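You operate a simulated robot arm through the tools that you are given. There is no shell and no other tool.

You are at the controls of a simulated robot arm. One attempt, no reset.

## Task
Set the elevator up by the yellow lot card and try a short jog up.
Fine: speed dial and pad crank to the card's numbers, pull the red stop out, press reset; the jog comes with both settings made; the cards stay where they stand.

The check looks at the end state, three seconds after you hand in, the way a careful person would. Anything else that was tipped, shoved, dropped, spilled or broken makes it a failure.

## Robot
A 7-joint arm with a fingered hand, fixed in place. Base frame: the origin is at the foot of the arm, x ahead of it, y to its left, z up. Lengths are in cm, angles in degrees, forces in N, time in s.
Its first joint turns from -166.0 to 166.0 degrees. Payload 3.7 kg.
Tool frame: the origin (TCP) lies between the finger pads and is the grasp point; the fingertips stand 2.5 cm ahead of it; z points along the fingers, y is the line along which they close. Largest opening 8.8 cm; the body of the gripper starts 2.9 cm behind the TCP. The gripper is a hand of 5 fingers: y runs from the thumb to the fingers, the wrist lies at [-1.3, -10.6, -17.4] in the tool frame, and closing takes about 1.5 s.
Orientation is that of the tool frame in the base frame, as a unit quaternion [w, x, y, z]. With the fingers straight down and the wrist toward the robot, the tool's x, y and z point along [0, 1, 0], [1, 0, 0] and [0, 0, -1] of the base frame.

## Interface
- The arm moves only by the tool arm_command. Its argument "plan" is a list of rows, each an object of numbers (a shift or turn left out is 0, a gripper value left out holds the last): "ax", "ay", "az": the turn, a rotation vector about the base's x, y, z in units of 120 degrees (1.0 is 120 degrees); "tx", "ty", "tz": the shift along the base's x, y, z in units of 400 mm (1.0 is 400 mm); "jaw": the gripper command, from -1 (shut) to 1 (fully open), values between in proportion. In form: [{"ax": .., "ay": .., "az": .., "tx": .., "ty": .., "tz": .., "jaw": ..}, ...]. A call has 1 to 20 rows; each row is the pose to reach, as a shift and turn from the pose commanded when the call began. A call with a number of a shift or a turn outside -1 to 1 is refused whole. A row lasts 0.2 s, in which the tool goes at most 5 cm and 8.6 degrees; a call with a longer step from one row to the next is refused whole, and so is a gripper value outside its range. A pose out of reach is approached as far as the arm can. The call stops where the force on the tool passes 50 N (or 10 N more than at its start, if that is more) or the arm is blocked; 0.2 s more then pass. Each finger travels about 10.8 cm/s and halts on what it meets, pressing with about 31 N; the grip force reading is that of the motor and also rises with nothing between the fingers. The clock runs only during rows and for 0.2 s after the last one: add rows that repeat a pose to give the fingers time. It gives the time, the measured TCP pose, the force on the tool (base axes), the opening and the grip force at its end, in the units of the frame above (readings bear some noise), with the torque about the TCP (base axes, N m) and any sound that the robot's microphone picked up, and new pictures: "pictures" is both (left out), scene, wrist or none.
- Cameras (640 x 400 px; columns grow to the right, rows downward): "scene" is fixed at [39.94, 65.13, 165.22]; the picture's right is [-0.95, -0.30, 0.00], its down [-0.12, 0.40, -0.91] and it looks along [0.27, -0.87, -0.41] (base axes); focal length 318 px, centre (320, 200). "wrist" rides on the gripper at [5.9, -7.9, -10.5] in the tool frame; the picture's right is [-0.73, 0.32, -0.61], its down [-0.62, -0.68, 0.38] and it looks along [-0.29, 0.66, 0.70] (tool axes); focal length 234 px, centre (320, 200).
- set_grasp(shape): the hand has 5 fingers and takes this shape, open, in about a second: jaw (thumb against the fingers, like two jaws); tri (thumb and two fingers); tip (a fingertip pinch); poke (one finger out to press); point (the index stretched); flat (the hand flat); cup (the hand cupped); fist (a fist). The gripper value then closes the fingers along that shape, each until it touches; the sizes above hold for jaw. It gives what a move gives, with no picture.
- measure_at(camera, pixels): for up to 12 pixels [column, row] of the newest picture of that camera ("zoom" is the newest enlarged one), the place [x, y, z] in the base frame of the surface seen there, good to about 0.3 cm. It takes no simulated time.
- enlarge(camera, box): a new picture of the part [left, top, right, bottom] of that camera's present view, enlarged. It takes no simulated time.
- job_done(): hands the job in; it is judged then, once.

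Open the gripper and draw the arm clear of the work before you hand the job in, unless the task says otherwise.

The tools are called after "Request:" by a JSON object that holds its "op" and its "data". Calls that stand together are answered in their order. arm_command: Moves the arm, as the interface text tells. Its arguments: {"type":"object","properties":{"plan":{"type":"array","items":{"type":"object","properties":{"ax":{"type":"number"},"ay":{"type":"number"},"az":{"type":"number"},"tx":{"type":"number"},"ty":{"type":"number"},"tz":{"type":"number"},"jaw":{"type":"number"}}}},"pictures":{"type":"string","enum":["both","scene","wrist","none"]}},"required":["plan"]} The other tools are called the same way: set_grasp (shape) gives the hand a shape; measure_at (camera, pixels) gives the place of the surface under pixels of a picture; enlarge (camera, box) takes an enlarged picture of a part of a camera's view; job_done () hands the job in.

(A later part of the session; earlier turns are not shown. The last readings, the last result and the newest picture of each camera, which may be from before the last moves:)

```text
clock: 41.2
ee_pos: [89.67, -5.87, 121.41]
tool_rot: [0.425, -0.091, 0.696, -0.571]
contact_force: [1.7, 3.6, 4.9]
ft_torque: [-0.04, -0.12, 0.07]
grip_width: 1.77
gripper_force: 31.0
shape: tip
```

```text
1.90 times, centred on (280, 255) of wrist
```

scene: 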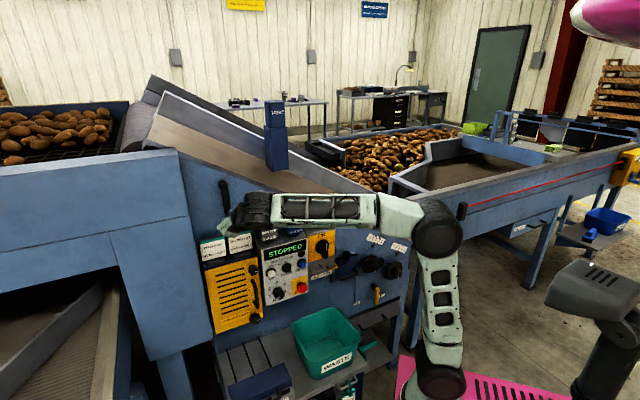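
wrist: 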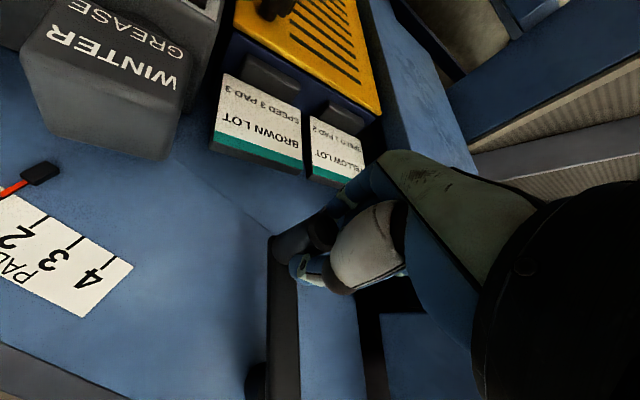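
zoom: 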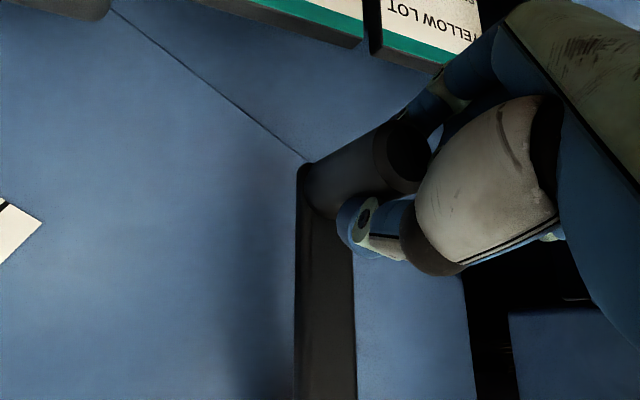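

Gripped (1.77 cm, 31 N). Before moving I measure the hub and arm edges to get the centre of the circle.

Request:
{"op": "enlarge", "data": {"camera": "scene", "box": [212, 172, 242, 202]}}

Request:
{"op": "measure_at", "data": {"camera": "zoom", "pixels": [[210, 110], [230, 95], [260, 85], [240, 120], [270, 130], [300, 150], [285, 200], [330, 200], [350, 300], [300, 300], [320, 135], [265, 105]]}}

```text
13.33 times, centred on (227, 187) of scene
```

zoom: 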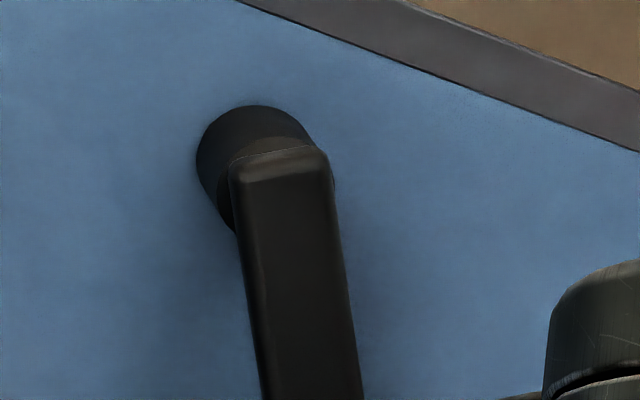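

```text
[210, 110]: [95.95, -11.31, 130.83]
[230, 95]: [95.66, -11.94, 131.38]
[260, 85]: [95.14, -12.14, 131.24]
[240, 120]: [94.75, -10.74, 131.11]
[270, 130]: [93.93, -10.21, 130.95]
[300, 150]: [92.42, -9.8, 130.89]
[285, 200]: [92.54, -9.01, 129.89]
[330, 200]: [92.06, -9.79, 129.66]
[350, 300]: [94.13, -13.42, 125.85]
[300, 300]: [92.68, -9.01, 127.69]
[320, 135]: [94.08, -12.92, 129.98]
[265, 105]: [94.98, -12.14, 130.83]
```

Pivot is near u=-59.1, z≈129.7 (radius about 8.2 cm). I try a small 15° counter-clockwise move of the crank (handle to the right), rolling the hand with it, and watch force and pointer.

Request:
{"op": "arm_command", "data": {"plan": [{"ax": -0.0295, "ay": 0.0295, "tx": -0.0126, "ty": -0.0126, "tz": 0.0008, "jaw": -1}, {"ax": -0.0589, "ay": 0.0589, "tx": -0.0252, "ty": -0.0252, "tz": 0.0031, "jaw": -1}, {"ax": -0.0884, "ay": 0.0884, "tx": -0.0375, "ty": -0.0375, "tz": 0.007, "jaw": -1}, {"ax": -0.0884, "ay": 0.0884, "tx": -0.0375, "ty": -0.0375, "tz": 0.007, "jaw": -1}], "pictures": "both"}}

Request:
{"op": "enlarge", "data": {"camera": "wrist", "box": [0, 120, 160, 320]}}

Request:
{"op": "enlarge", "data": {"camera": "scene", "box": [200, 160, 280, 240]}}

```text
clock: 42.2
ee_pos: [88.16, -7.46, 121.55]
tool_rot: [0.35, -0.183, 0.677, -0.621]
contact_force: [7.1, 6.8, 3.1]
ft_torque: [0.03, -0.11, 0.17]
grip_width: 1.79
gripper_force: 31.0
shape: tip
```

scene: 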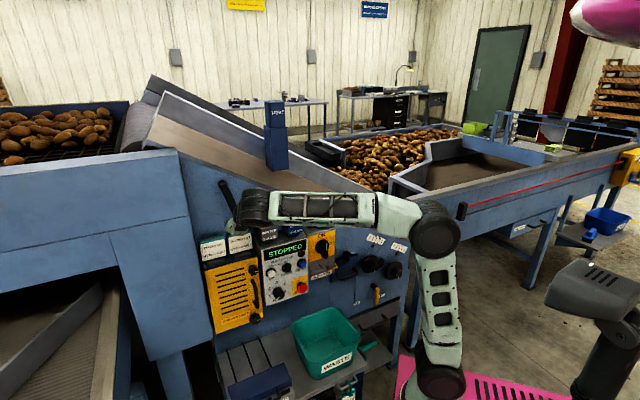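
wrist: 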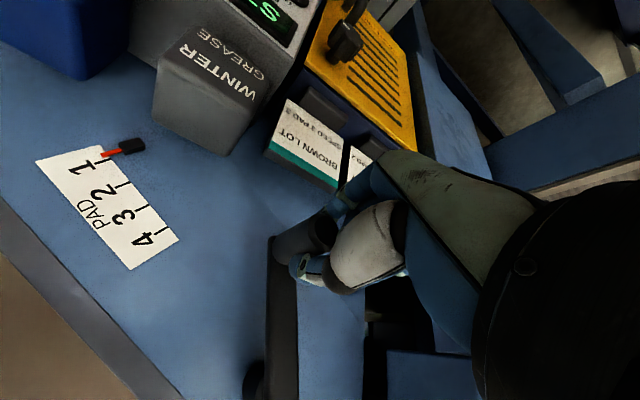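

```text
2.00 times, centred on (80, 220) of wrist
```

zoom: 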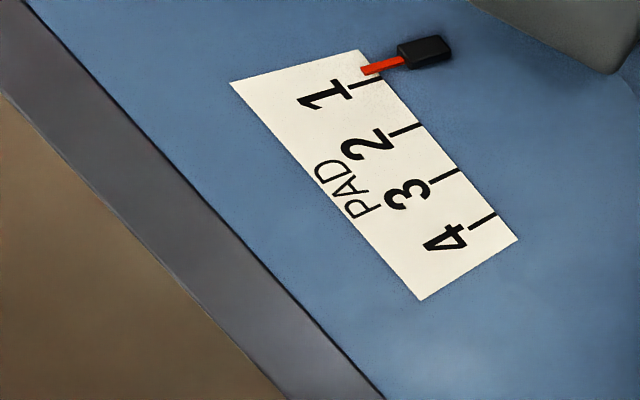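

```text
5.00 times, centred on (240, 200) of scene
```

zoom: 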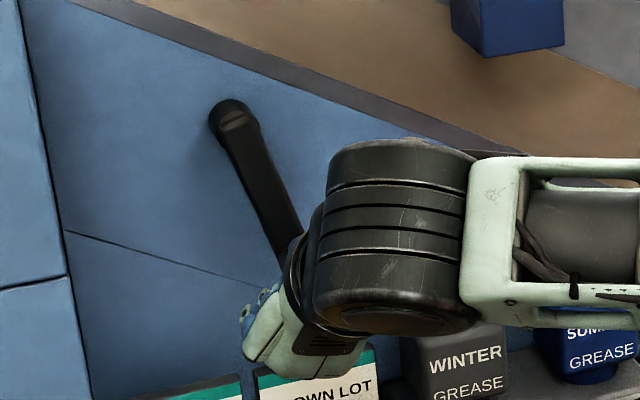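

The crank turns easily (≈10 N) but counter-clockwise the pointer drifted slightly past 1, away from 2. I measure pointer and tick positions to get the ratio.

Request:
{"op": "measure_at", "data": {"camera": "zoom", "pixels": [[368, 70], [395, 62], [425, 50], [378, 80], [420, 127], [458, 170], [497, 214], [352, 86], [395, 133]]}}

Request:
{"op": "enlarge", "data": {"camera": "wrist", "box": [60, 130, 140, 190]}}

```text
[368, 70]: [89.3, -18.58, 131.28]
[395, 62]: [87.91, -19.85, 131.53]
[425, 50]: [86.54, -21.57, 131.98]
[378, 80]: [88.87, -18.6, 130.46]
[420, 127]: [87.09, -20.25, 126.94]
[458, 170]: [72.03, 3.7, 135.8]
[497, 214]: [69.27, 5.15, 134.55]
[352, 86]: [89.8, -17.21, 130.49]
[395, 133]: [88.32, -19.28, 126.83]
```

```text
6.67 times, centred on (100, 160) of wrist
```

zoom: 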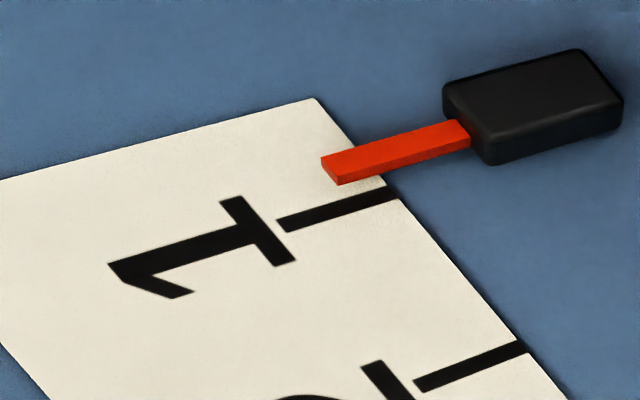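

Roughly 0.2 of a division for 15°, so 2 lies some 60–90° clockwise (handle toward the left). I measure the bulkhead edge on that side to know the clearance.

Request:
{"op": "measure_at", "data": {"camera": "scene", "pixels": [[176, 196], [180, 196], [183, 196], [185, 196], [187, 196], [190, 196], [195, 225], [190, 225], [188, 225], [174, 175], [180, 175], [184, 175]]}}

Request:
{"op": "enlarge", "data": {"camera": "scene", "box": [165, 165, 225, 225]}}

```text
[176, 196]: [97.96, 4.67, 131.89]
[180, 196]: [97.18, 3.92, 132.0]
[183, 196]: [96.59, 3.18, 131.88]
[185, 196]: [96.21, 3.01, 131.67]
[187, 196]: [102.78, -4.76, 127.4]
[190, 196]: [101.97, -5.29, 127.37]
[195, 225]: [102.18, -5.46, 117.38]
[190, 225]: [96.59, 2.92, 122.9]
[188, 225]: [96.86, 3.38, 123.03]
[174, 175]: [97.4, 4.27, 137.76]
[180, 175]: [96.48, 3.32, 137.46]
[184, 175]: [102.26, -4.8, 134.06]
```

```text
6.67 times, centred on (195, 195) of scene
```

zoom: 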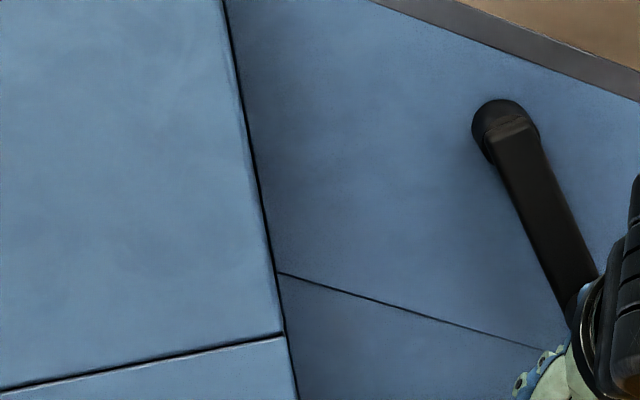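

The bulkhead edge is at u≈-70.1, leaving 2.8 cm beside the handle at its leftmost point. To have enough stroke I open, roll the hand in place around the handle to 120°, back out 0.7 cm, and re-grip.

Request:
{"op": "arm_command", "data": {"plan": [{"jaw": -0.3}, {"jaw": 0.2}, {"jaw": 0.2}, {"tx": -0.006, "ty": 0.006, "ax": -0.0442, "ay": 0.0442, "jaw": 0.2}, {"tx": -0.0125, "ty": 0.0125, "ax": -0.0884, "ay": 0.0884, "jaw": 0.2}, {"tx": -0.0125, "ty": 0.0125, "ax": -0.1326, "ay": 0.1326, "jaw": 0.2}, {"tx": -0.0125, "ty": 0.0125, "ax": -0.1768, "ay": 0.1768, "jaw": 0.2}, {"tx": -0.0125, "ty": 0.0125, "ax": -0.221, "ay": 0.221, "jaw": 0.2}, {"tx": -0.0125, "ty": 0.0125, "ax": -0.2652, "ay": 0.2652, "jaw": 0.2}, {"tx": -0.0125, "ty": 0.0125, "ax": -0.2652, "ay": 0.2652, "jaw": 0.2}, {"tx": -0.0125, "ty": 0.0125, "ax": -0.2652, "ay": 0.2652, "jaw": 0.2}], "pictures": "both"}}

Request:
{"op": "enlarge", "data": {"camera": "wrist", "box": [150, 150, 410, 360]}}

Request:
{"op": "enlarge", "data": {"camera": "scene", "box": [200, 160, 280, 240]}}

```text
clock: 44.6
ee_pos: [87.51, -6.74, 121.64]
tool_rot: [-0.09, 0.431, -0.552, 0.708]
contact_force: [-0.3, 0.9, -0.1]
ft_torque: [-0.04, -0.01, -0.01]
grip_width: 5.25
gripper_force: 0.1
shape: tip
```

scene: 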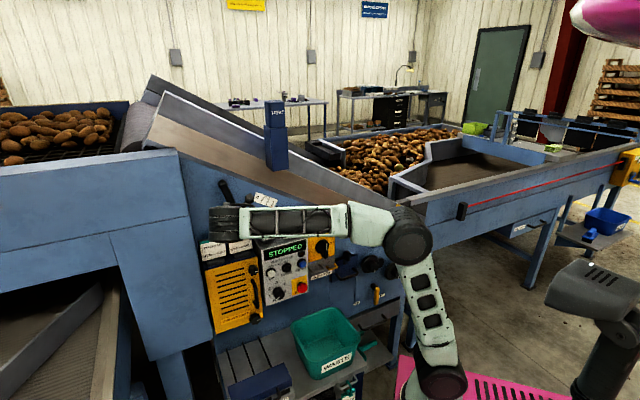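
wrist: 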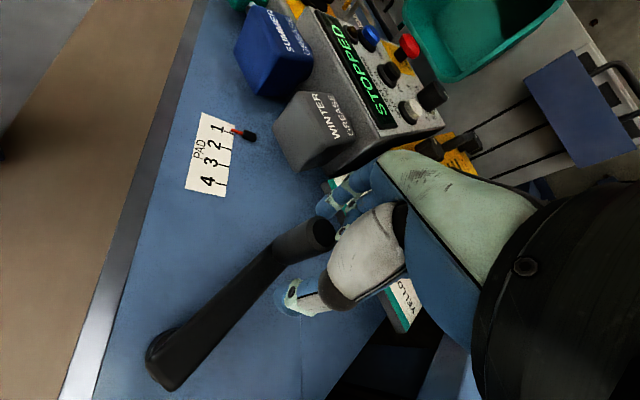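

```text
1.90 times, centred on (280, 255) of wrist
```

zoom: 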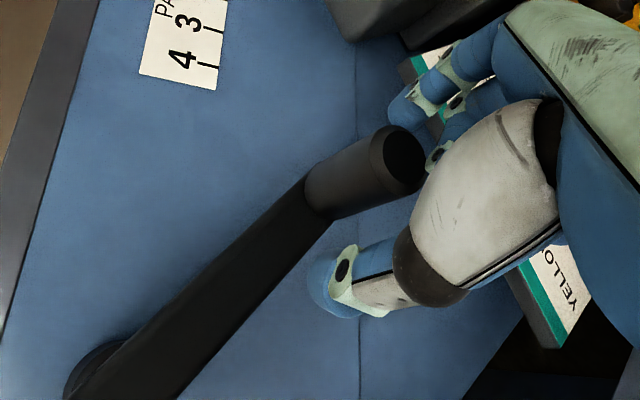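

```text
5.00 times, centred on (240, 200) of scene
```

zoom: 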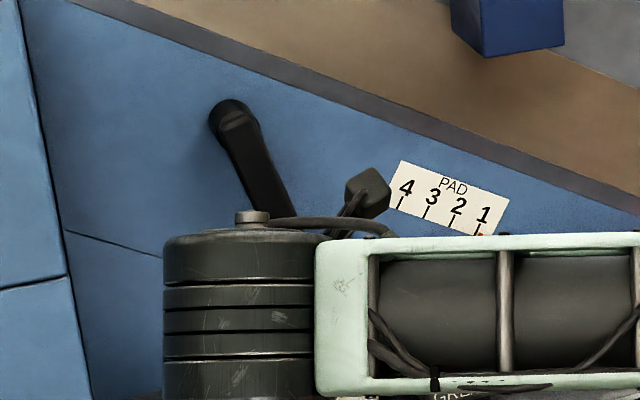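

The hand is around the handle at 120°. I measure the crank again in this clear wrist view to refine pivot and handle positions.

Request:
{"op": "measure_at", "data": {"camera": "wrist", "pixels": [[160, 350], [180, 380], [155, 370], [170, 365], [200, 320], [185, 345], [215, 345], [322, 232], [310, 232], [318, 222], [320, 245], [290, 240]]}}

Request:
{"op": "enlarge", "data": {"camera": "wrist", "box": [130, 300, 230, 400]}}

Request:
{"op": "enlarge", "data": {"camera": "wrist", "box": [180, 100, 270, 200]}}

```text
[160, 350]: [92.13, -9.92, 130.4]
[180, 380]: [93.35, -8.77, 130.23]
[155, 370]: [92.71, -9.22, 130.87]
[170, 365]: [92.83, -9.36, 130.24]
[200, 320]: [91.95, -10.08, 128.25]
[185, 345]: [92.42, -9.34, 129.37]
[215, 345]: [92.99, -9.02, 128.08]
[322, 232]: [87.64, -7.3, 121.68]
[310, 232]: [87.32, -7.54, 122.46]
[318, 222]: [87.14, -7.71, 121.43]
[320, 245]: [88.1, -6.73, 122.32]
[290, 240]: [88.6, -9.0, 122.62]
```

```text
4.00 times, centred on (180, 350) of wrist
```

zoom: 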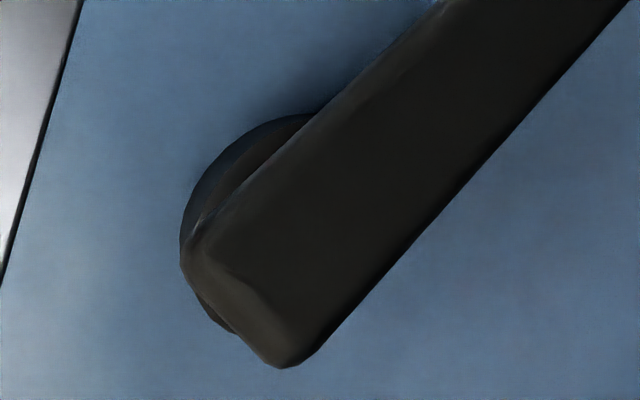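

```text
4.00 times, centred on (225, 150) of wrist
```

zoom: 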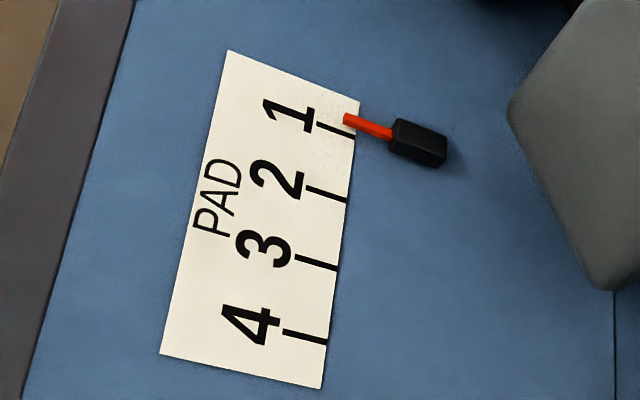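

Refined: pivot u=-59.1, z=129.5, radius 8.0, crank now at about +15.5°. I close on the handle and turn the crank clockwise to -30°, rolling the hand with it.

Request:
{"op": "arm_command", "data": {"plan": [{"jaw": -0.3}, {"jaw": -1}, {"jaw": -1}, {"jaw": -1}, {"ax": 0.0383, "ay": -0.0383, "tx": 0.0157, "ty": 0.0157, "tz": -0.0048, "jaw": -1}, {"ax": 0.0766, "ay": -0.0766, "tx": 0.0316, "ty": 0.0316, "tz": -0.0071, "jaw": -1}, {"ax": 0.1149, "ay": -0.1149, "tx": 0.0477, "ty": 0.0477, "tz": -0.0068, "jaw": -1}, {"ax": 0.1532, "ay": -0.1532, "tx": 0.0635, "ty": 0.0635, "tz": -0.004, "jaw": -1}, {"ax": 0.1915, "ay": -0.1915, "tx": 0.0791, "ty": 0.0791, "tz": 0.0015, "jaw": -1}, {"ax": 0.2298, "ay": -0.2298, "tx": 0.0942, "ty": 0.0942, "tz": 0.0093, "jaw": -1}, {"ax": 0.2681, "ay": -0.2681, "tx": 0.1085, "ty": 0.1085, "tz": 0.0195, "jaw": -1}, {"ax": 0.2681, "ay": -0.2681, "tx": 0.1085, "ty": 0.1085, "tz": 0.0195, "jaw": -1}], "pictures": "both"}}

Request:
{"op": "enlarge", "data": {"camera": "scene", "box": [200, 160, 280, 240]}}

Request:
{"op": "enlarge", "data": {"camera": "wrist", "box": [0, 100, 240, 300]}}

```text
clock: 47.2
ee_pos: [91.95, -2.48, 122.45]
tool_rot: [0.353, -0.18, 0.678, -0.619]
contact_force: [-0.2, -7.2, 2.6]
ft_torque: [-0.09, -0.04, -0.1]
grip_width: 1.93
gripper_force: 30.9
shape: tip
```

scene: 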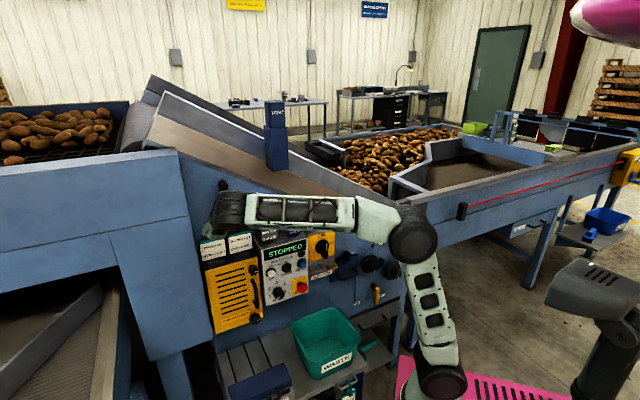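
wrist: 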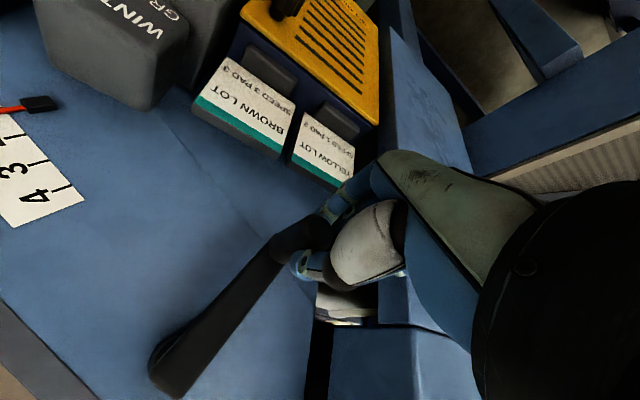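

```text
5.00 times, centred on (240, 200) of scene
```

zoom: 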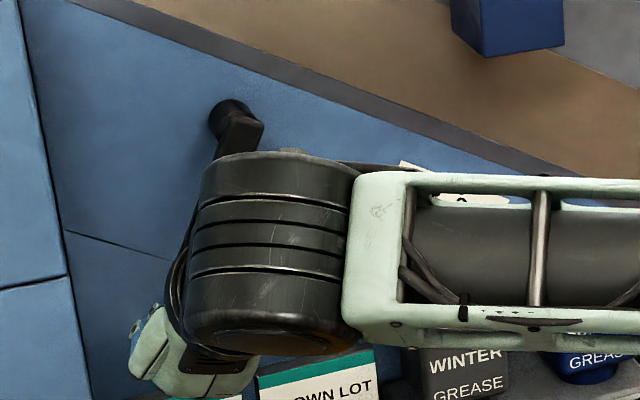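

```text
2.00 times, centred on (120, 200) of wrist
```

zoom: 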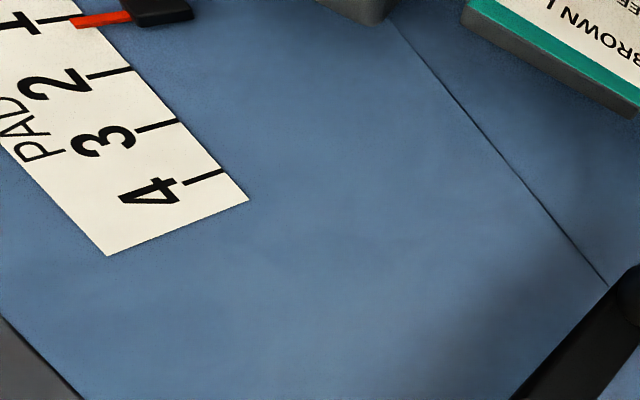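

At about -30° the pointer is near tick 1 (zoom (100,18)). I measure pointer and ticks in 3D to find the travel per degree.

Request:
{"op": "measure_at", "data": {"camera": "zoom", "pixels": [[80, 21], [100, 19], [120, 16], [150, 10], [175, 14], [130, 69], [92, 77], [175, 121], [220, 171], [140, 130], [185, 183], [70, 10]]}}

Request:
{"op": "enlarge", "data": {"camera": "wrist", "box": [0, 70, 100, 150]}}

```text
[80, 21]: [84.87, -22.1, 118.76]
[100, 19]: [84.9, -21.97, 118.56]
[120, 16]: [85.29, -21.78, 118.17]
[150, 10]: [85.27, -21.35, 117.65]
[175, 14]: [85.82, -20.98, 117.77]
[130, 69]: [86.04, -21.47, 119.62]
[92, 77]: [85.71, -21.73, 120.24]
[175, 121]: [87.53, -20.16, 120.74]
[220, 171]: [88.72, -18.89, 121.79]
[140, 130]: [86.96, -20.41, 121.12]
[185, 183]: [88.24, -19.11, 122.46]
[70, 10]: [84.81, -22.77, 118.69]
```

```text
5.00 times, centred on (50, 110) of wrist
```

zoom: 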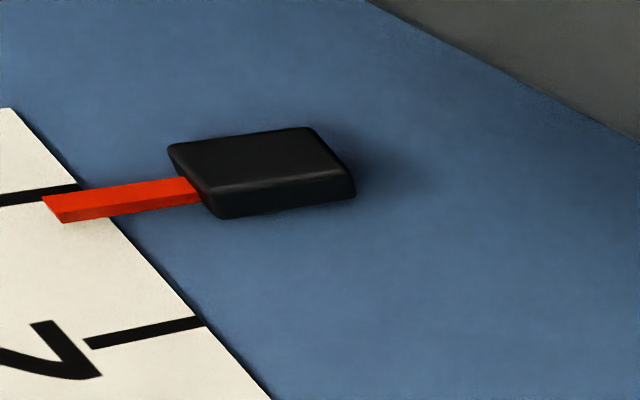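

By 3D the pointer reads about 1.3 at -30°, so 2 is somewhere near -90°. I continue clockwise to -65° with the hand rolling along.

Request:
{"op": "arm_command", "data": {"plan": [{"ax": 0.0412, "ay": -0.0412, "tx": 0.0144, "ty": 0.0144, "tz": 0.0135, "jaw": -1}, {"ax": 0.0825, "ay": -0.0825, "tx": 0.0275, "ty": 0.0275, "tz": 0.0293, "jaw": -1}, {"ax": 0.1237, "ay": -0.1237, "tx": 0.0392, "ty": 0.0392, "tz": 0.0473, "jaw": -1}, {"ax": 0.165, "ay": -0.165, "tx": 0.0492, "ty": 0.0492, "tz": 0.0672, "jaw": -1}, {"ax": 0.2062, "ay": -0.2062, "tx": 0.0574, "ty": 0.0574, "tz": 0.0887, "jaw": -1}, {"ax": 0.2062, "ay": -0.2062, "tx": 0.0574, "ty": 0.0574, "tz": 0.0887, "jaw": -1}], "pictures": "both"}}

Request:
{"op": "enlarge", "data": {"camera": "scene", "box": [180, 150, 280, 250]}}

Request:
{"op": "enlarge", "data": {"camera": "wrist", "box": [0, 0, 240, 200]}}

```text
clock: 48.6
ee_pos: [94.4, -0.25, 125.91]
tool_rot: [0.518, 0.036, 0.704, -0.485]
contact_force: [-0.1, -6.7, -2.2]
ft_torque: [-0.01, 0.07, -0.09]
grip_width: 1.93
gripper_force: 31.4
shape: tip
```

scene: 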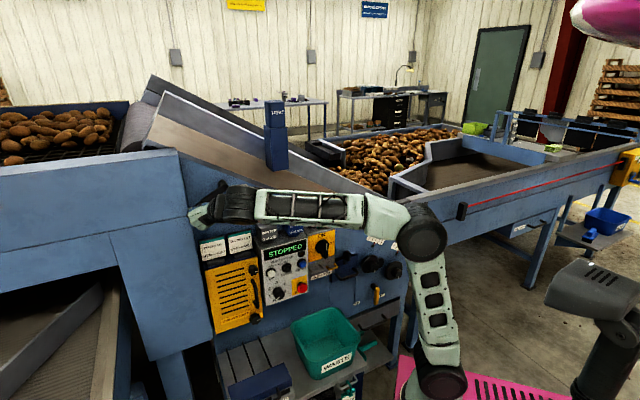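
wrist: 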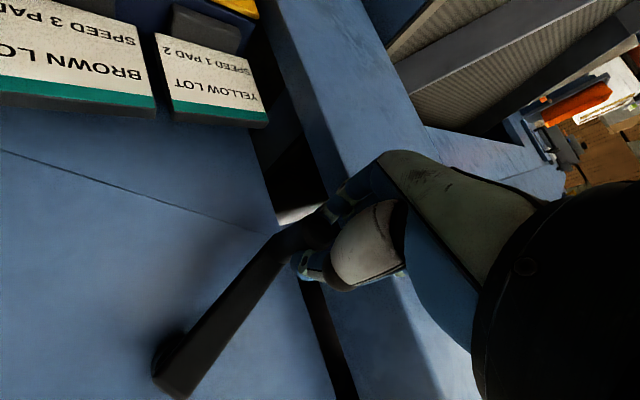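

```text
4.00 times, centred on (230, 200) of scene
```

zoom: 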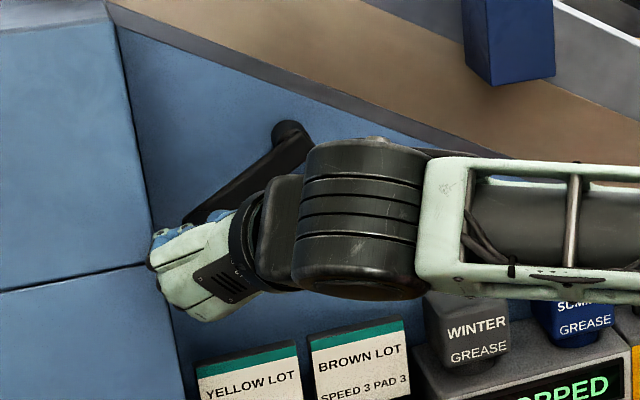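

```text
2.00 times, centred on (120, 100) of wrist
```

zoom: 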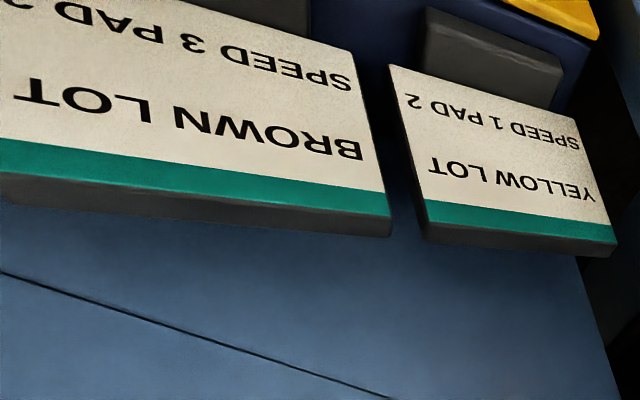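

Tracking well (TCP at u=-66.6, z=125.9, force about 7 N). I continue to about -85° by translation only, keeping this roll, letting the handle turn between the pads.

Request:
{"op": "arm_command", "data": {"plan": [{"tx": 0.0055, "ty": 0.0055, "tz": 0.0194, "jaw": -1}, {"tx": 0.0096, "ty": 0.0096, "tz": 0.0395, "jaw": -1}, {"tx": 0.0119, "ty": 0.0119, "tz": 0.0567, "jaw": -1}, {"tx": 0.0127, "ty": 0.0127, "tz": 0.0671, "jaw": -1}, {"tx": 0.0127, "ty": 0.0127, "tz": 0.0671, "jaw": -1}], "pictures": "both"}}

Request:
{"op": "enlarge", "data": {"camera": "scene", "box": [180, 150, 280, 250]}}

Request:
{"op": "enlarge", "data": {"camera": "wrist", "box": [150, 150, 410, 360]}}

```text
clock: 50.0
ee_pos: [94.56, 0.33, 128.56]
tool_rot: [0.515, 0.035, 0.705, -0.485]
contact_force: [-26.1, -3.8, -10.1]
ft_torque: [-0.45, 0.11, 1.28]
grip_width: 1.98
gripper_force: 31.7
shape: tip
stopped in row 5: the force on the tool passed its limit at 51 N (the readings are from after the stop); the commanded pose is now the measured one
```

scene: 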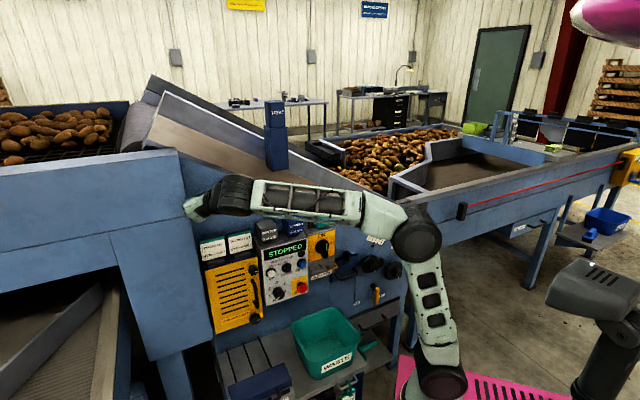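
wrist: 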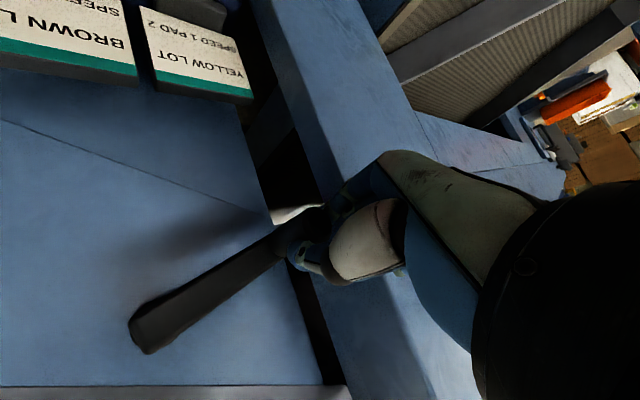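

```text
4.00 times, centred on (230, 200) of scene
```

zoom: 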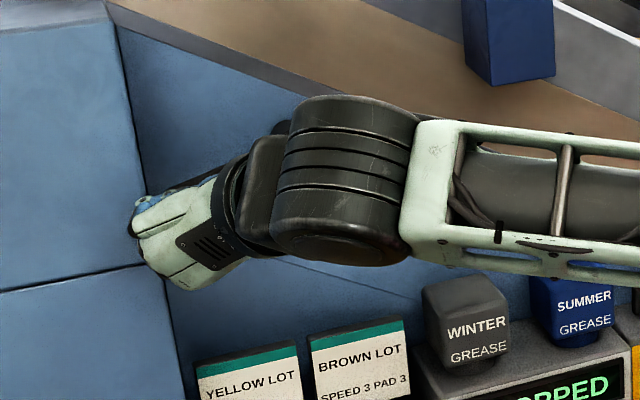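

```text
1.90 times, centred on (280, 255) of wrist
```

zoom: 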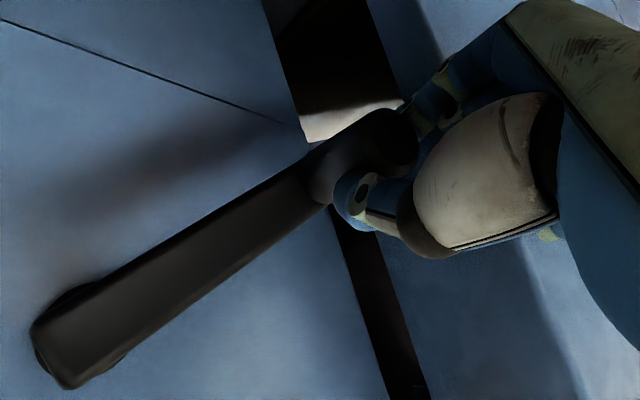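

The tool hit the bulkhead edge (force on the tool to the right and outward) with the crank at about -83°. I loosen the pinch slightly and roll the hand +40° around the handle so the index swings down, away from the bulkhead.

Request:
{"op": "arm_command", "data": {"plan": [{"jaw": -0.52, "ax": -0.0295, "ay": 0.0295}, {"jaw": -0.48, "ax": -0.0648, "ay": 0.0648}, {"jaw": -0.48, "ax": -0.1002, "ay": 0.1002}, {"jaw": -0.48, "ax": -0.1355, "ay": 0.1355}, {"jaw": -0.48, "ax": -0.1709, "ay": 0.1709}, {"jaw": -0.48, "ax": -0.2062, "ay": 0.2062}, {"jaw": -0.48, "ax": -0.2357, "ay": 0.2357}, {"jaw": -0.48, "ax": -0.2357, "ay": 0.2357}], "pictures": "both"}}

Request:
{"op": "enlarge", "data": {"camera": "scene", "box": [180, 150, 280, 250]}}

Request:
{"op": "enlarge", "data": {"camera": "wrist", "box": [150, 150, 410, 360]}}

```text
clock: 51.8
ee_pos: [94.87, 0.49, 128.5]
tool_rot: [0.323, -0.211, 0.67, -0.635]
contact_force: [6.0, 16.7, -2.9]
ft_torque: [0.49, -0.13, 0.49]
grip_width: 4.02
gripper_force: 0.0
shape: tip
```

scene: 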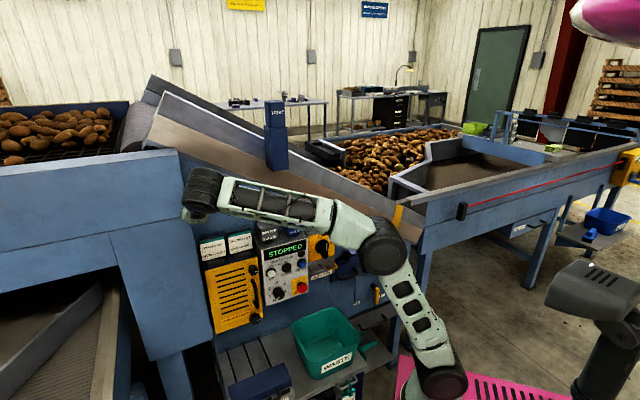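
wrist: 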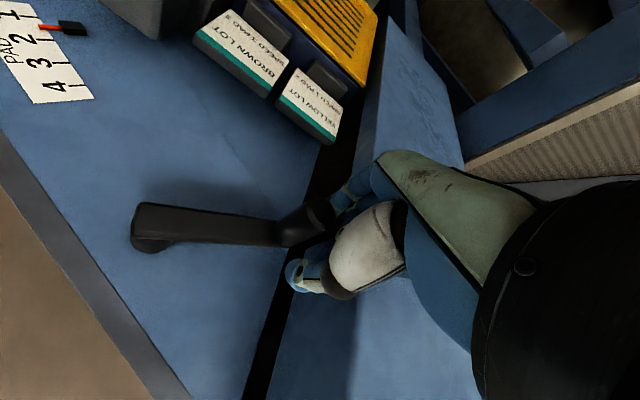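

```text
4.00 times, centred on (230, 200) of scene
```

zoom: 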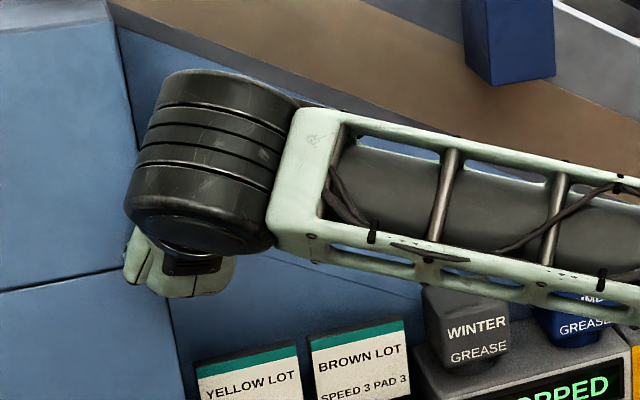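

```text
1.90 times, centred on (280, 255) of wrist
```

zoom: 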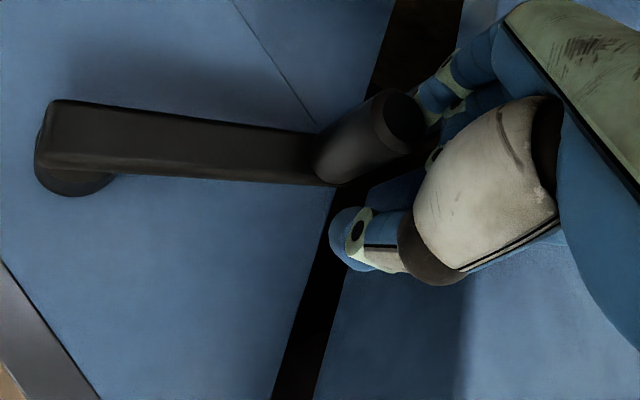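

The pointer is visible again at the top left (about (50,27)). I zoom on it.

Request:
{"op": "enlarge", "data": {"camera": "wrist", "box": [0, 0, 128, 80]}}

Request:
{"op": "measure_at", "data": {"camera": "zoom", "pixels": [[220, 128], [250, 133], [280, 138], [330, 138], [380, 140], [280, 215], [300, 320], [255, 225], [270, 327], [420, 435], [250, 120], [200, 130]]}}

```text
5.00 times, centred on (64, 40) of wrist
```

zoom: 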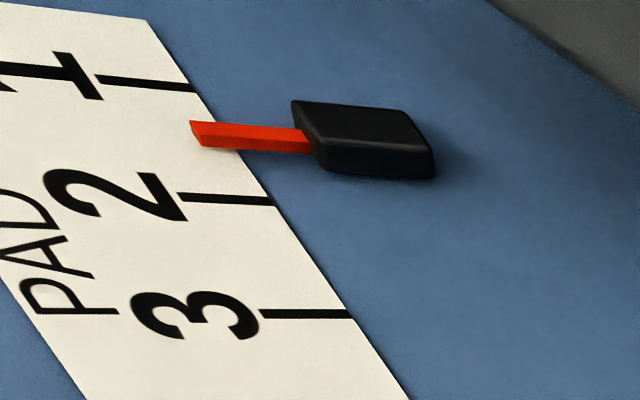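

```text
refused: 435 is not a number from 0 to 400
```

I measure pointer and tick points in 3D here to remove the parallax.

Request:
{"op": "measure_at", "data": {"camera": "zoom", "pixels": [[220, 135], [250, 138], [280, 140], [300, 142], [150, 84], [188, 88], [200, 198], [268, 202], [280, 313], [345, 315], [340, 130], [380, 135]]}}

Request:
{"op": "measure_at", "data": {"camera": "zoom", "pixels": [[210, 132], [230, 136], [240, 130], [260, 145], [270, 135], [290, 141], [120, 81], [170, 86], [220, 199], [250, 201], [300, 313], [330, 314]]}}

```text
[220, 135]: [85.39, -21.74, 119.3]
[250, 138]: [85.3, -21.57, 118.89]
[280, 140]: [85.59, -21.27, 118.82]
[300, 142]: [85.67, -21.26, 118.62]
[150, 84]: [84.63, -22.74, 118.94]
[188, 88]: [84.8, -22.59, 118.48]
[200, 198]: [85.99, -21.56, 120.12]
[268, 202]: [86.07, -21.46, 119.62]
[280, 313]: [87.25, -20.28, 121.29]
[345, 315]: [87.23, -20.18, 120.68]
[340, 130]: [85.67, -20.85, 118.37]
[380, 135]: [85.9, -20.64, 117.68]
```

```text
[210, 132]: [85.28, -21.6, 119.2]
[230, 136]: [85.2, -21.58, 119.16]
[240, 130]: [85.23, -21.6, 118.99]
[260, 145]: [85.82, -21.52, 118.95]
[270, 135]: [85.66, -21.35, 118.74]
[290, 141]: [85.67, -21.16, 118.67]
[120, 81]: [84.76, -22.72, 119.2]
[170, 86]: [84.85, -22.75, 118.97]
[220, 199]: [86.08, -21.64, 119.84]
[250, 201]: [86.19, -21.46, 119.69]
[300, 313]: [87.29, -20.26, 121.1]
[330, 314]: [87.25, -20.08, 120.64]
```

Reading works out at about 1.6 with the crank near -83°, i.e. roughly 120–140° per number. I check exactly where the handle sits relative to the fingers now.

Request:
{"op": "enlarge", "data": {"camera": "wrist", "box": [230, 170, 370, 310]}}

Request:
{"op": "measure_at", "data": {"camera": "zoom", "pixels": [[360, 150], [330, 150], [385, 150], [360, 120], [355, 185], [300, 230], [265, 180], [255, 240], [250, 330], [300, 290], [420, 90], [215, 200]]}}

Request:
{"op": "measure_at", "data": {"camera": "wrist", "pixels": [[140, 215], [150, 235], [135, 230], [160, 222], [200, 228], [240, 232], [318, 213], [325, 205]]}}

```text
2.86 times, centred on (300, 240) of wrist
```

zoom: 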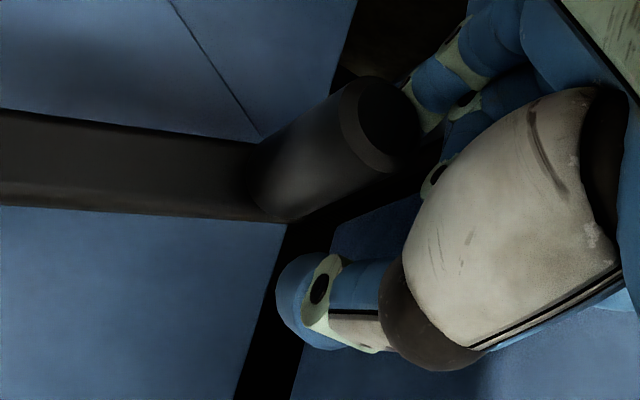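

```text
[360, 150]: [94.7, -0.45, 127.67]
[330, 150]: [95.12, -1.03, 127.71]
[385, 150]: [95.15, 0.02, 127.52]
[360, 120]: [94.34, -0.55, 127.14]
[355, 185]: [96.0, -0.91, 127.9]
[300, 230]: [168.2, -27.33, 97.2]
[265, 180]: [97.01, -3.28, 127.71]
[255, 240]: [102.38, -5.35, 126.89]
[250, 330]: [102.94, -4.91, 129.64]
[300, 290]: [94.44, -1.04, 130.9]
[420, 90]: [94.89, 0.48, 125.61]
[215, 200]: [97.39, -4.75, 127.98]
```

```text
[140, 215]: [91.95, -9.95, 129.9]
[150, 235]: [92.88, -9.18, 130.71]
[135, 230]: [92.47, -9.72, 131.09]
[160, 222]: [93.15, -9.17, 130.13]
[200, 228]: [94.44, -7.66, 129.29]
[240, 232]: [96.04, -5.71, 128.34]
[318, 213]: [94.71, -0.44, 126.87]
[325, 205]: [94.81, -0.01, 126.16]
```

The crank slipped back to about -72° when I loosened (handle now u≈-66.75, z≈127) and the index is pressing on its lower left side. I open the pinch, re-centre on the handle (down first, then right) and roll to 90°.

Request:
{"op": "arm_command", "data": {"plan": [{"jaw": -0.1, "tz": -0.0125}, {"jaw": 0.2, "tz": -0.025}, {"jaw": 0.2, "tz": -0.0375}, {"jaw": 0.2, "tz": -0.0375, "tx": -0.006, "ty": -0.006, "ax": -0.0295, "ay": 0.0295}, {"jaw": 0.2, "tz": -0.0375, "tx": -0.006, "ty": -0.006, "ax": -0.0589, "ay": 0.0589}, {"jaw": 0.2, "tz": -0.0375, "tx": -0.006, "ty": -0.006, "ax": -0.0589, "ay": 0.0589}], "pictures": "both"}}

Request:
{"op": "enlarge", "data": {"camera": "wrist", "box": [230, 170, 370, 310]}}

Request:
{"op": "measure_at", "data": {"camera": "zoom", "pixels": [[370, 120], [350, 140], [390, 140], [370, 100], [370, 160], [340, 120], [395, 120], [300, 150], [350, 90], [330, 170]]}}

```text
clock: 53.2
ee_pos: [94.62, -0.01, 127.23]
tool_rot: [-0.268, 0.268, -0.648, 0.661]
contact_force: [-0.4, 0.1, 0.1]
ft_torque: [0.0, 0.01, -0.08]
grip_width: 5.29
gripper_force: 0.1
shape: tip
```

scene: 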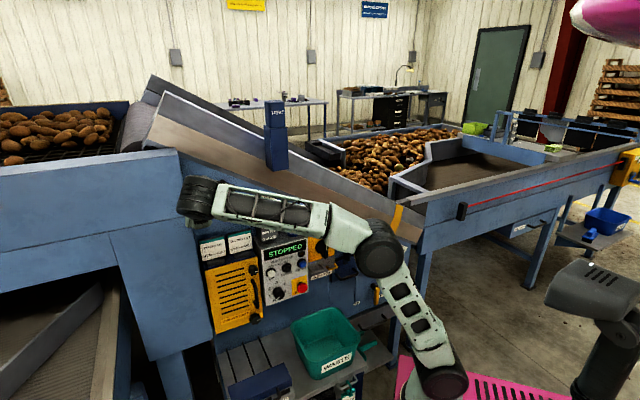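
wrist: 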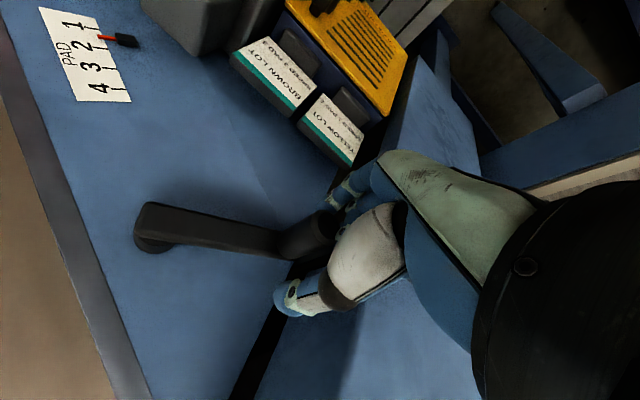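

```text
2.86 times, centred on (300, 240) of wrist
```

zoom: 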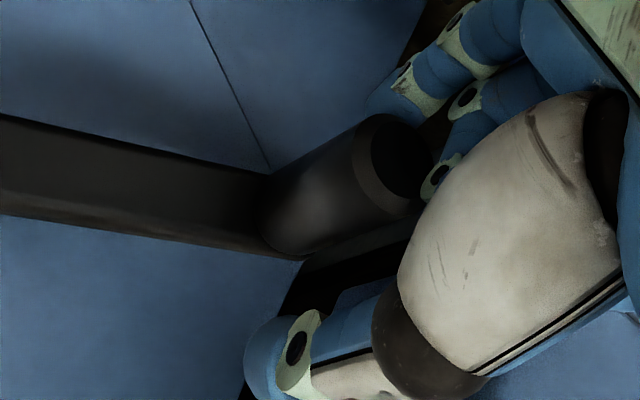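

```text
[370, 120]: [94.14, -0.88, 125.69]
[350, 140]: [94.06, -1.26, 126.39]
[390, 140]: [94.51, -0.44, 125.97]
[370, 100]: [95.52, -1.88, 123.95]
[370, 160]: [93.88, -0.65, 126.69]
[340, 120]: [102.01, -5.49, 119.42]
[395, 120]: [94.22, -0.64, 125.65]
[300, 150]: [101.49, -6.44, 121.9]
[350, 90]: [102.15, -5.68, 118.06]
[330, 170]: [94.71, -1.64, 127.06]
```

Contact is gone; the handle end now appears near z≈126.4. I hold still for a second to see whether the crank drifts by itself.

Request:
{"op": "arm_command", "data": {"plan": [{"jaw": 0.2}, {"jaw": 0.2}, {"jaw": 0.2}, {"jaw": 0.2}, {"jaw": 0.2}], "pictures": "wrist"}}

Request:
{"op": "enlarge", "data": {"camera": "wrist", "box": [230, 170, 370, 310]}}

Request:
{"op": "measure_at", "data": {"camera": "zoom", "pixels": [[370, 130], [400, 160], [385, 150], [370, 150], [400, 140], [410, 180], [380, 190], [360, 190], [390, 170], [350, 160]]}}

Request:
{"op": "enlarge", "data": {"camera": "wrist", "box": [40, 0, 168, 80]}}

Request:
{"op": "measure_at", "data": {"camera": "zoom", "pixels": [[300, 180], [320, 185], [340, 190], [360, 195], [280, 178], [200, 120], [240, 130], [260, 225], [300, 235], [280, 330], [310, 340], [330, 187]]}}

```text
clock: 54.4
ee_pos: [94.55, 0.12, 127.08]
tool_rot: [-0.268, 0.268, -0.648, 0.661]
contact_force: [0.9, -0.1, -0.8]
ft_torque: [0.02, 0.01, -0.03]
grip_width: 5.28
gripper_force: 0.1
shape: tip
```

wrist: 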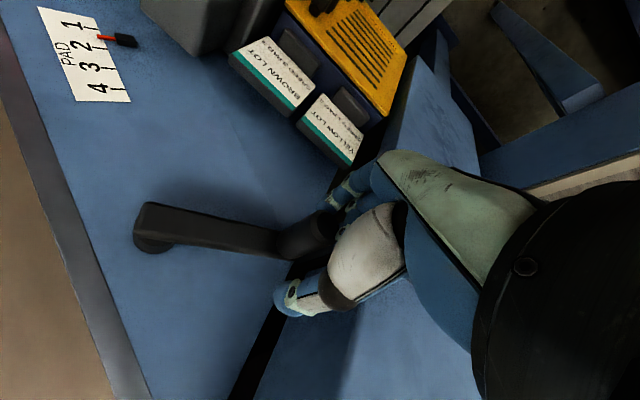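

```text
2.86 times, centred on (300, 240) of wrist
```

zoom: 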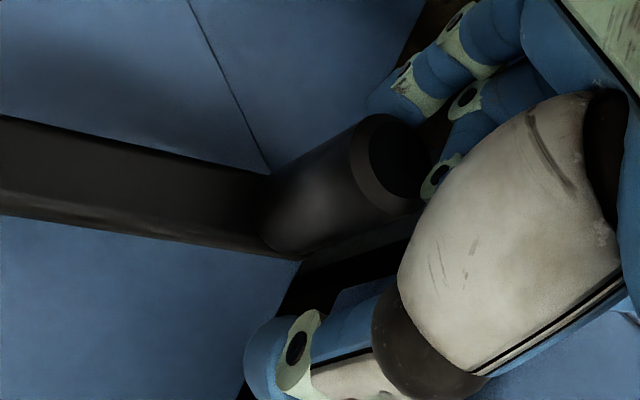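

```text
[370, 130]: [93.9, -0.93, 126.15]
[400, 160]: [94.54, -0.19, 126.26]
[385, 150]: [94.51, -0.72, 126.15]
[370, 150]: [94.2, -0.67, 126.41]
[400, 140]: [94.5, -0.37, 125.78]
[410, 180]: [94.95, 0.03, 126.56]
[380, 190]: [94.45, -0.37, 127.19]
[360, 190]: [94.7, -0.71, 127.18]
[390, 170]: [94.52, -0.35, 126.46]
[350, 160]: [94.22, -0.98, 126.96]
```

```text
5.00 times, centred on (104, 40) of wrist
```

zoom: 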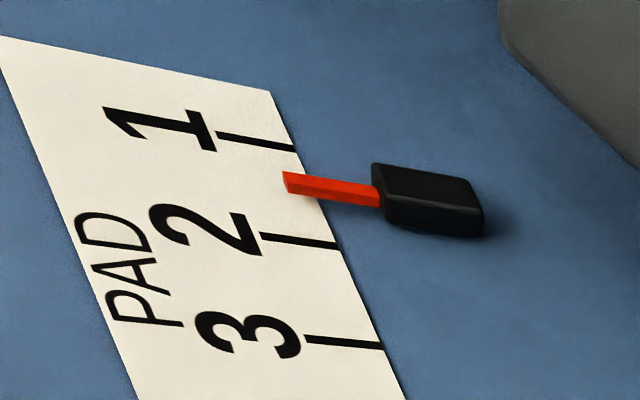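

```text
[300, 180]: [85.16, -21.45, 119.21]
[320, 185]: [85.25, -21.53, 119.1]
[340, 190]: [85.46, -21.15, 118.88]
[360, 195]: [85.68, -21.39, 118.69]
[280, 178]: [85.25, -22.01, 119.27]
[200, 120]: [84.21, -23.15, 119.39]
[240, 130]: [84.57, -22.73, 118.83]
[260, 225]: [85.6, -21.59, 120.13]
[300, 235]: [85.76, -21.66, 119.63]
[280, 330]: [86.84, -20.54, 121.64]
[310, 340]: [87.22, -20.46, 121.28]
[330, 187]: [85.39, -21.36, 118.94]
```

The crank holds its place; handle at u≈-66.6, z≈126.4 (about -67°), pointer reads ≈1.62. I re-centre, grip, and go clockwise to about -102° while rolling from 90° to 55°, which keeps the index away from the bulkhead.

Request:
{"op": "arm_command", "data": {"plan": [{"tx": -0.006, "ty": -0.006, "tz": -0.016, "jaw": 0.2}, {"tx": -0.006, "ty": -0.006, "tz": -0.016, "jaw": -0.3}, {"tx": -0.006, "ty": -0.006, "tz": -0.016, "jaw": -1}, {"tx": -0.006, "ty": -0.006, "tz": -0.016, "jaw": -1}, {"tx": -0.006, "ty": -0.006, "tz": -0.016, "jaw": -1}, {"ax": 0.0401, "ay": -0.0401, "tx": -0.0004, "ty": -0.0004, "tz": 0.0064, "jaw": -1}, {"ax": 0.0813, "ay": -0.0813, "tx": 0.0033, "ty": 0.0033, "tz": 0.0302, "jaw": -1}, {"ax": 0.1226, "ay": -0.1226, "tx": 0.005, "ty": 0.005, "tz": 0.0545, "jaw": -1}, {"ax": 0.1638, "ay": -0.1638, "tx": 0.0045, "ty": 0.0045, "tz": 0.079, "jaw": -1}, {"ax": 0.205, "ay": -0.205, "tx": 0.002, "ty": 0.002, "tz": 0.1031, "jaw": -1}, {"ax": 0.205, "ay": -0.205, "tx": 0.002, "ty": 0.002, "tz": 0.1031, "jaw": -1}], "pictures": "both"}}

Request:
{"op": "enlarge", "data": {"camera": "wrist", "box": [150, 150, 410, 360]}}

Request:
{"op": "enlarge", "data": {"camera": "scene", "box": [180, 150, 300, 250]}}

```text
clock: 56.8
ee_pos: [94.54, 0.26, 131.21]
tool_rot: [0.45, -0.059, 0.702, -0.549]
contact_force: [-10.4, 4.7, -12.1]
ft_torque: [-0.2, 0.38, 0.91]
grip_width: 1.97
gripper_force: 31.0
shape: tip
```

scene: 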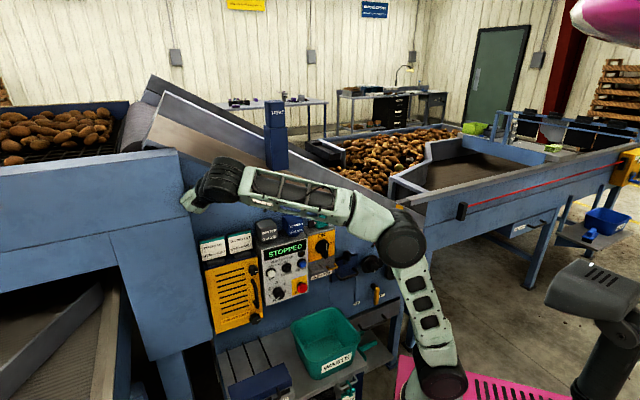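
wrist: 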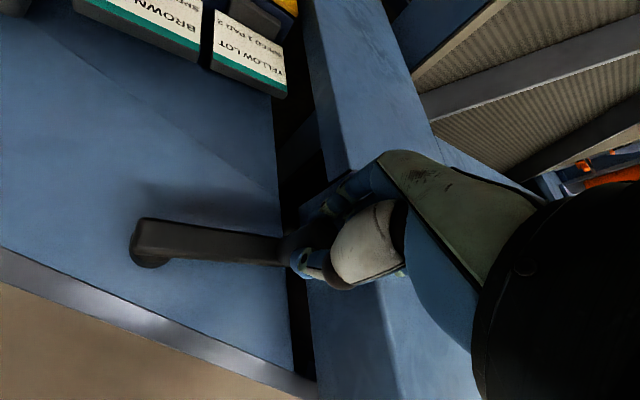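

```text
1.90 times, centred on (280, 255) of wrist
```

zoom: 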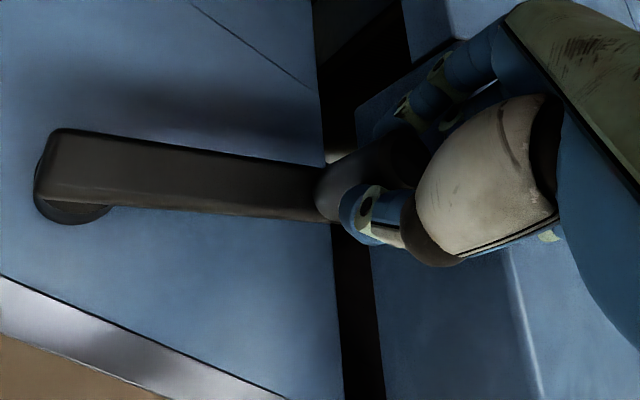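

```text
4.00 times, centred on (240, 200) of scene
```

zoom: 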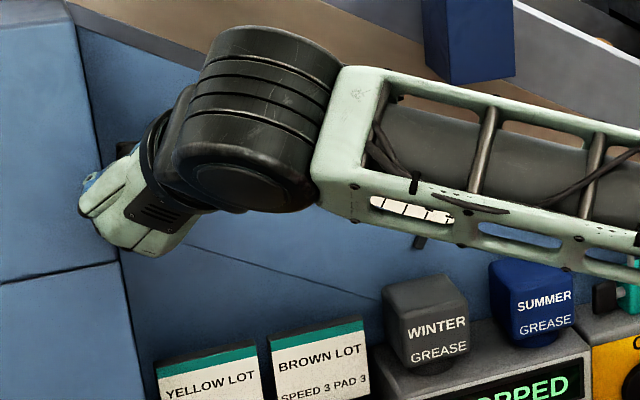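

Crank is at about -102° with a light rub of the hand on the bulkhead face (≈11 N outward). I look at the pointer through the forearm slot in the scene view.

Request:
{"op": "enlarge", "data": {"camera": "scene", "box": [262, 192, 302, 217]}}

Request:
{"op": "enlarge", "data": {"camera": "wrist", "box": [0, 0, 60, 60]}}

```text
16.00 times, centred on (282, 204) of scene
```

zoom: 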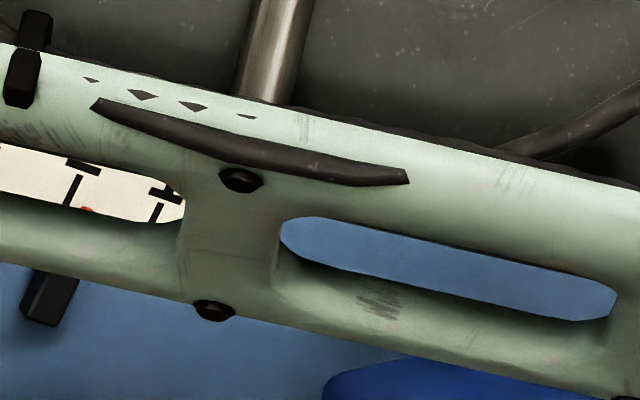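

```text
6.67 times, centred on (30, 30) of wrist
```

zoom: 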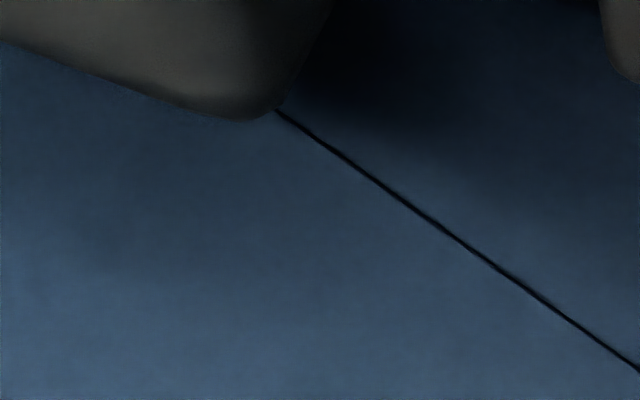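

I shift the zoom a bit left to see the ticks and red tip.

Request:
{"op": "enlarge", "data": {"camera": "scene", "box": [250, 190, 282, 220]}}

```text
13.33 times, centred on (266, 205) of scene
```

zoom: 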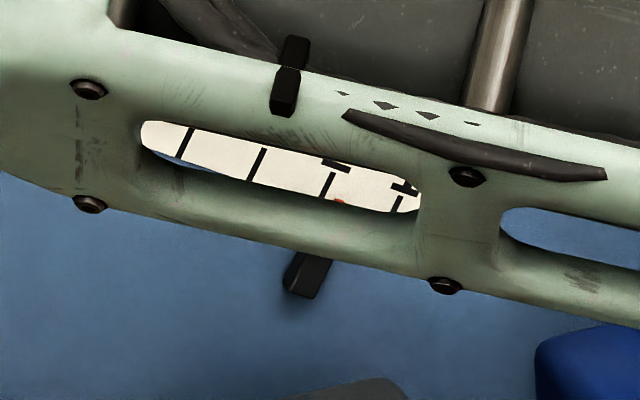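

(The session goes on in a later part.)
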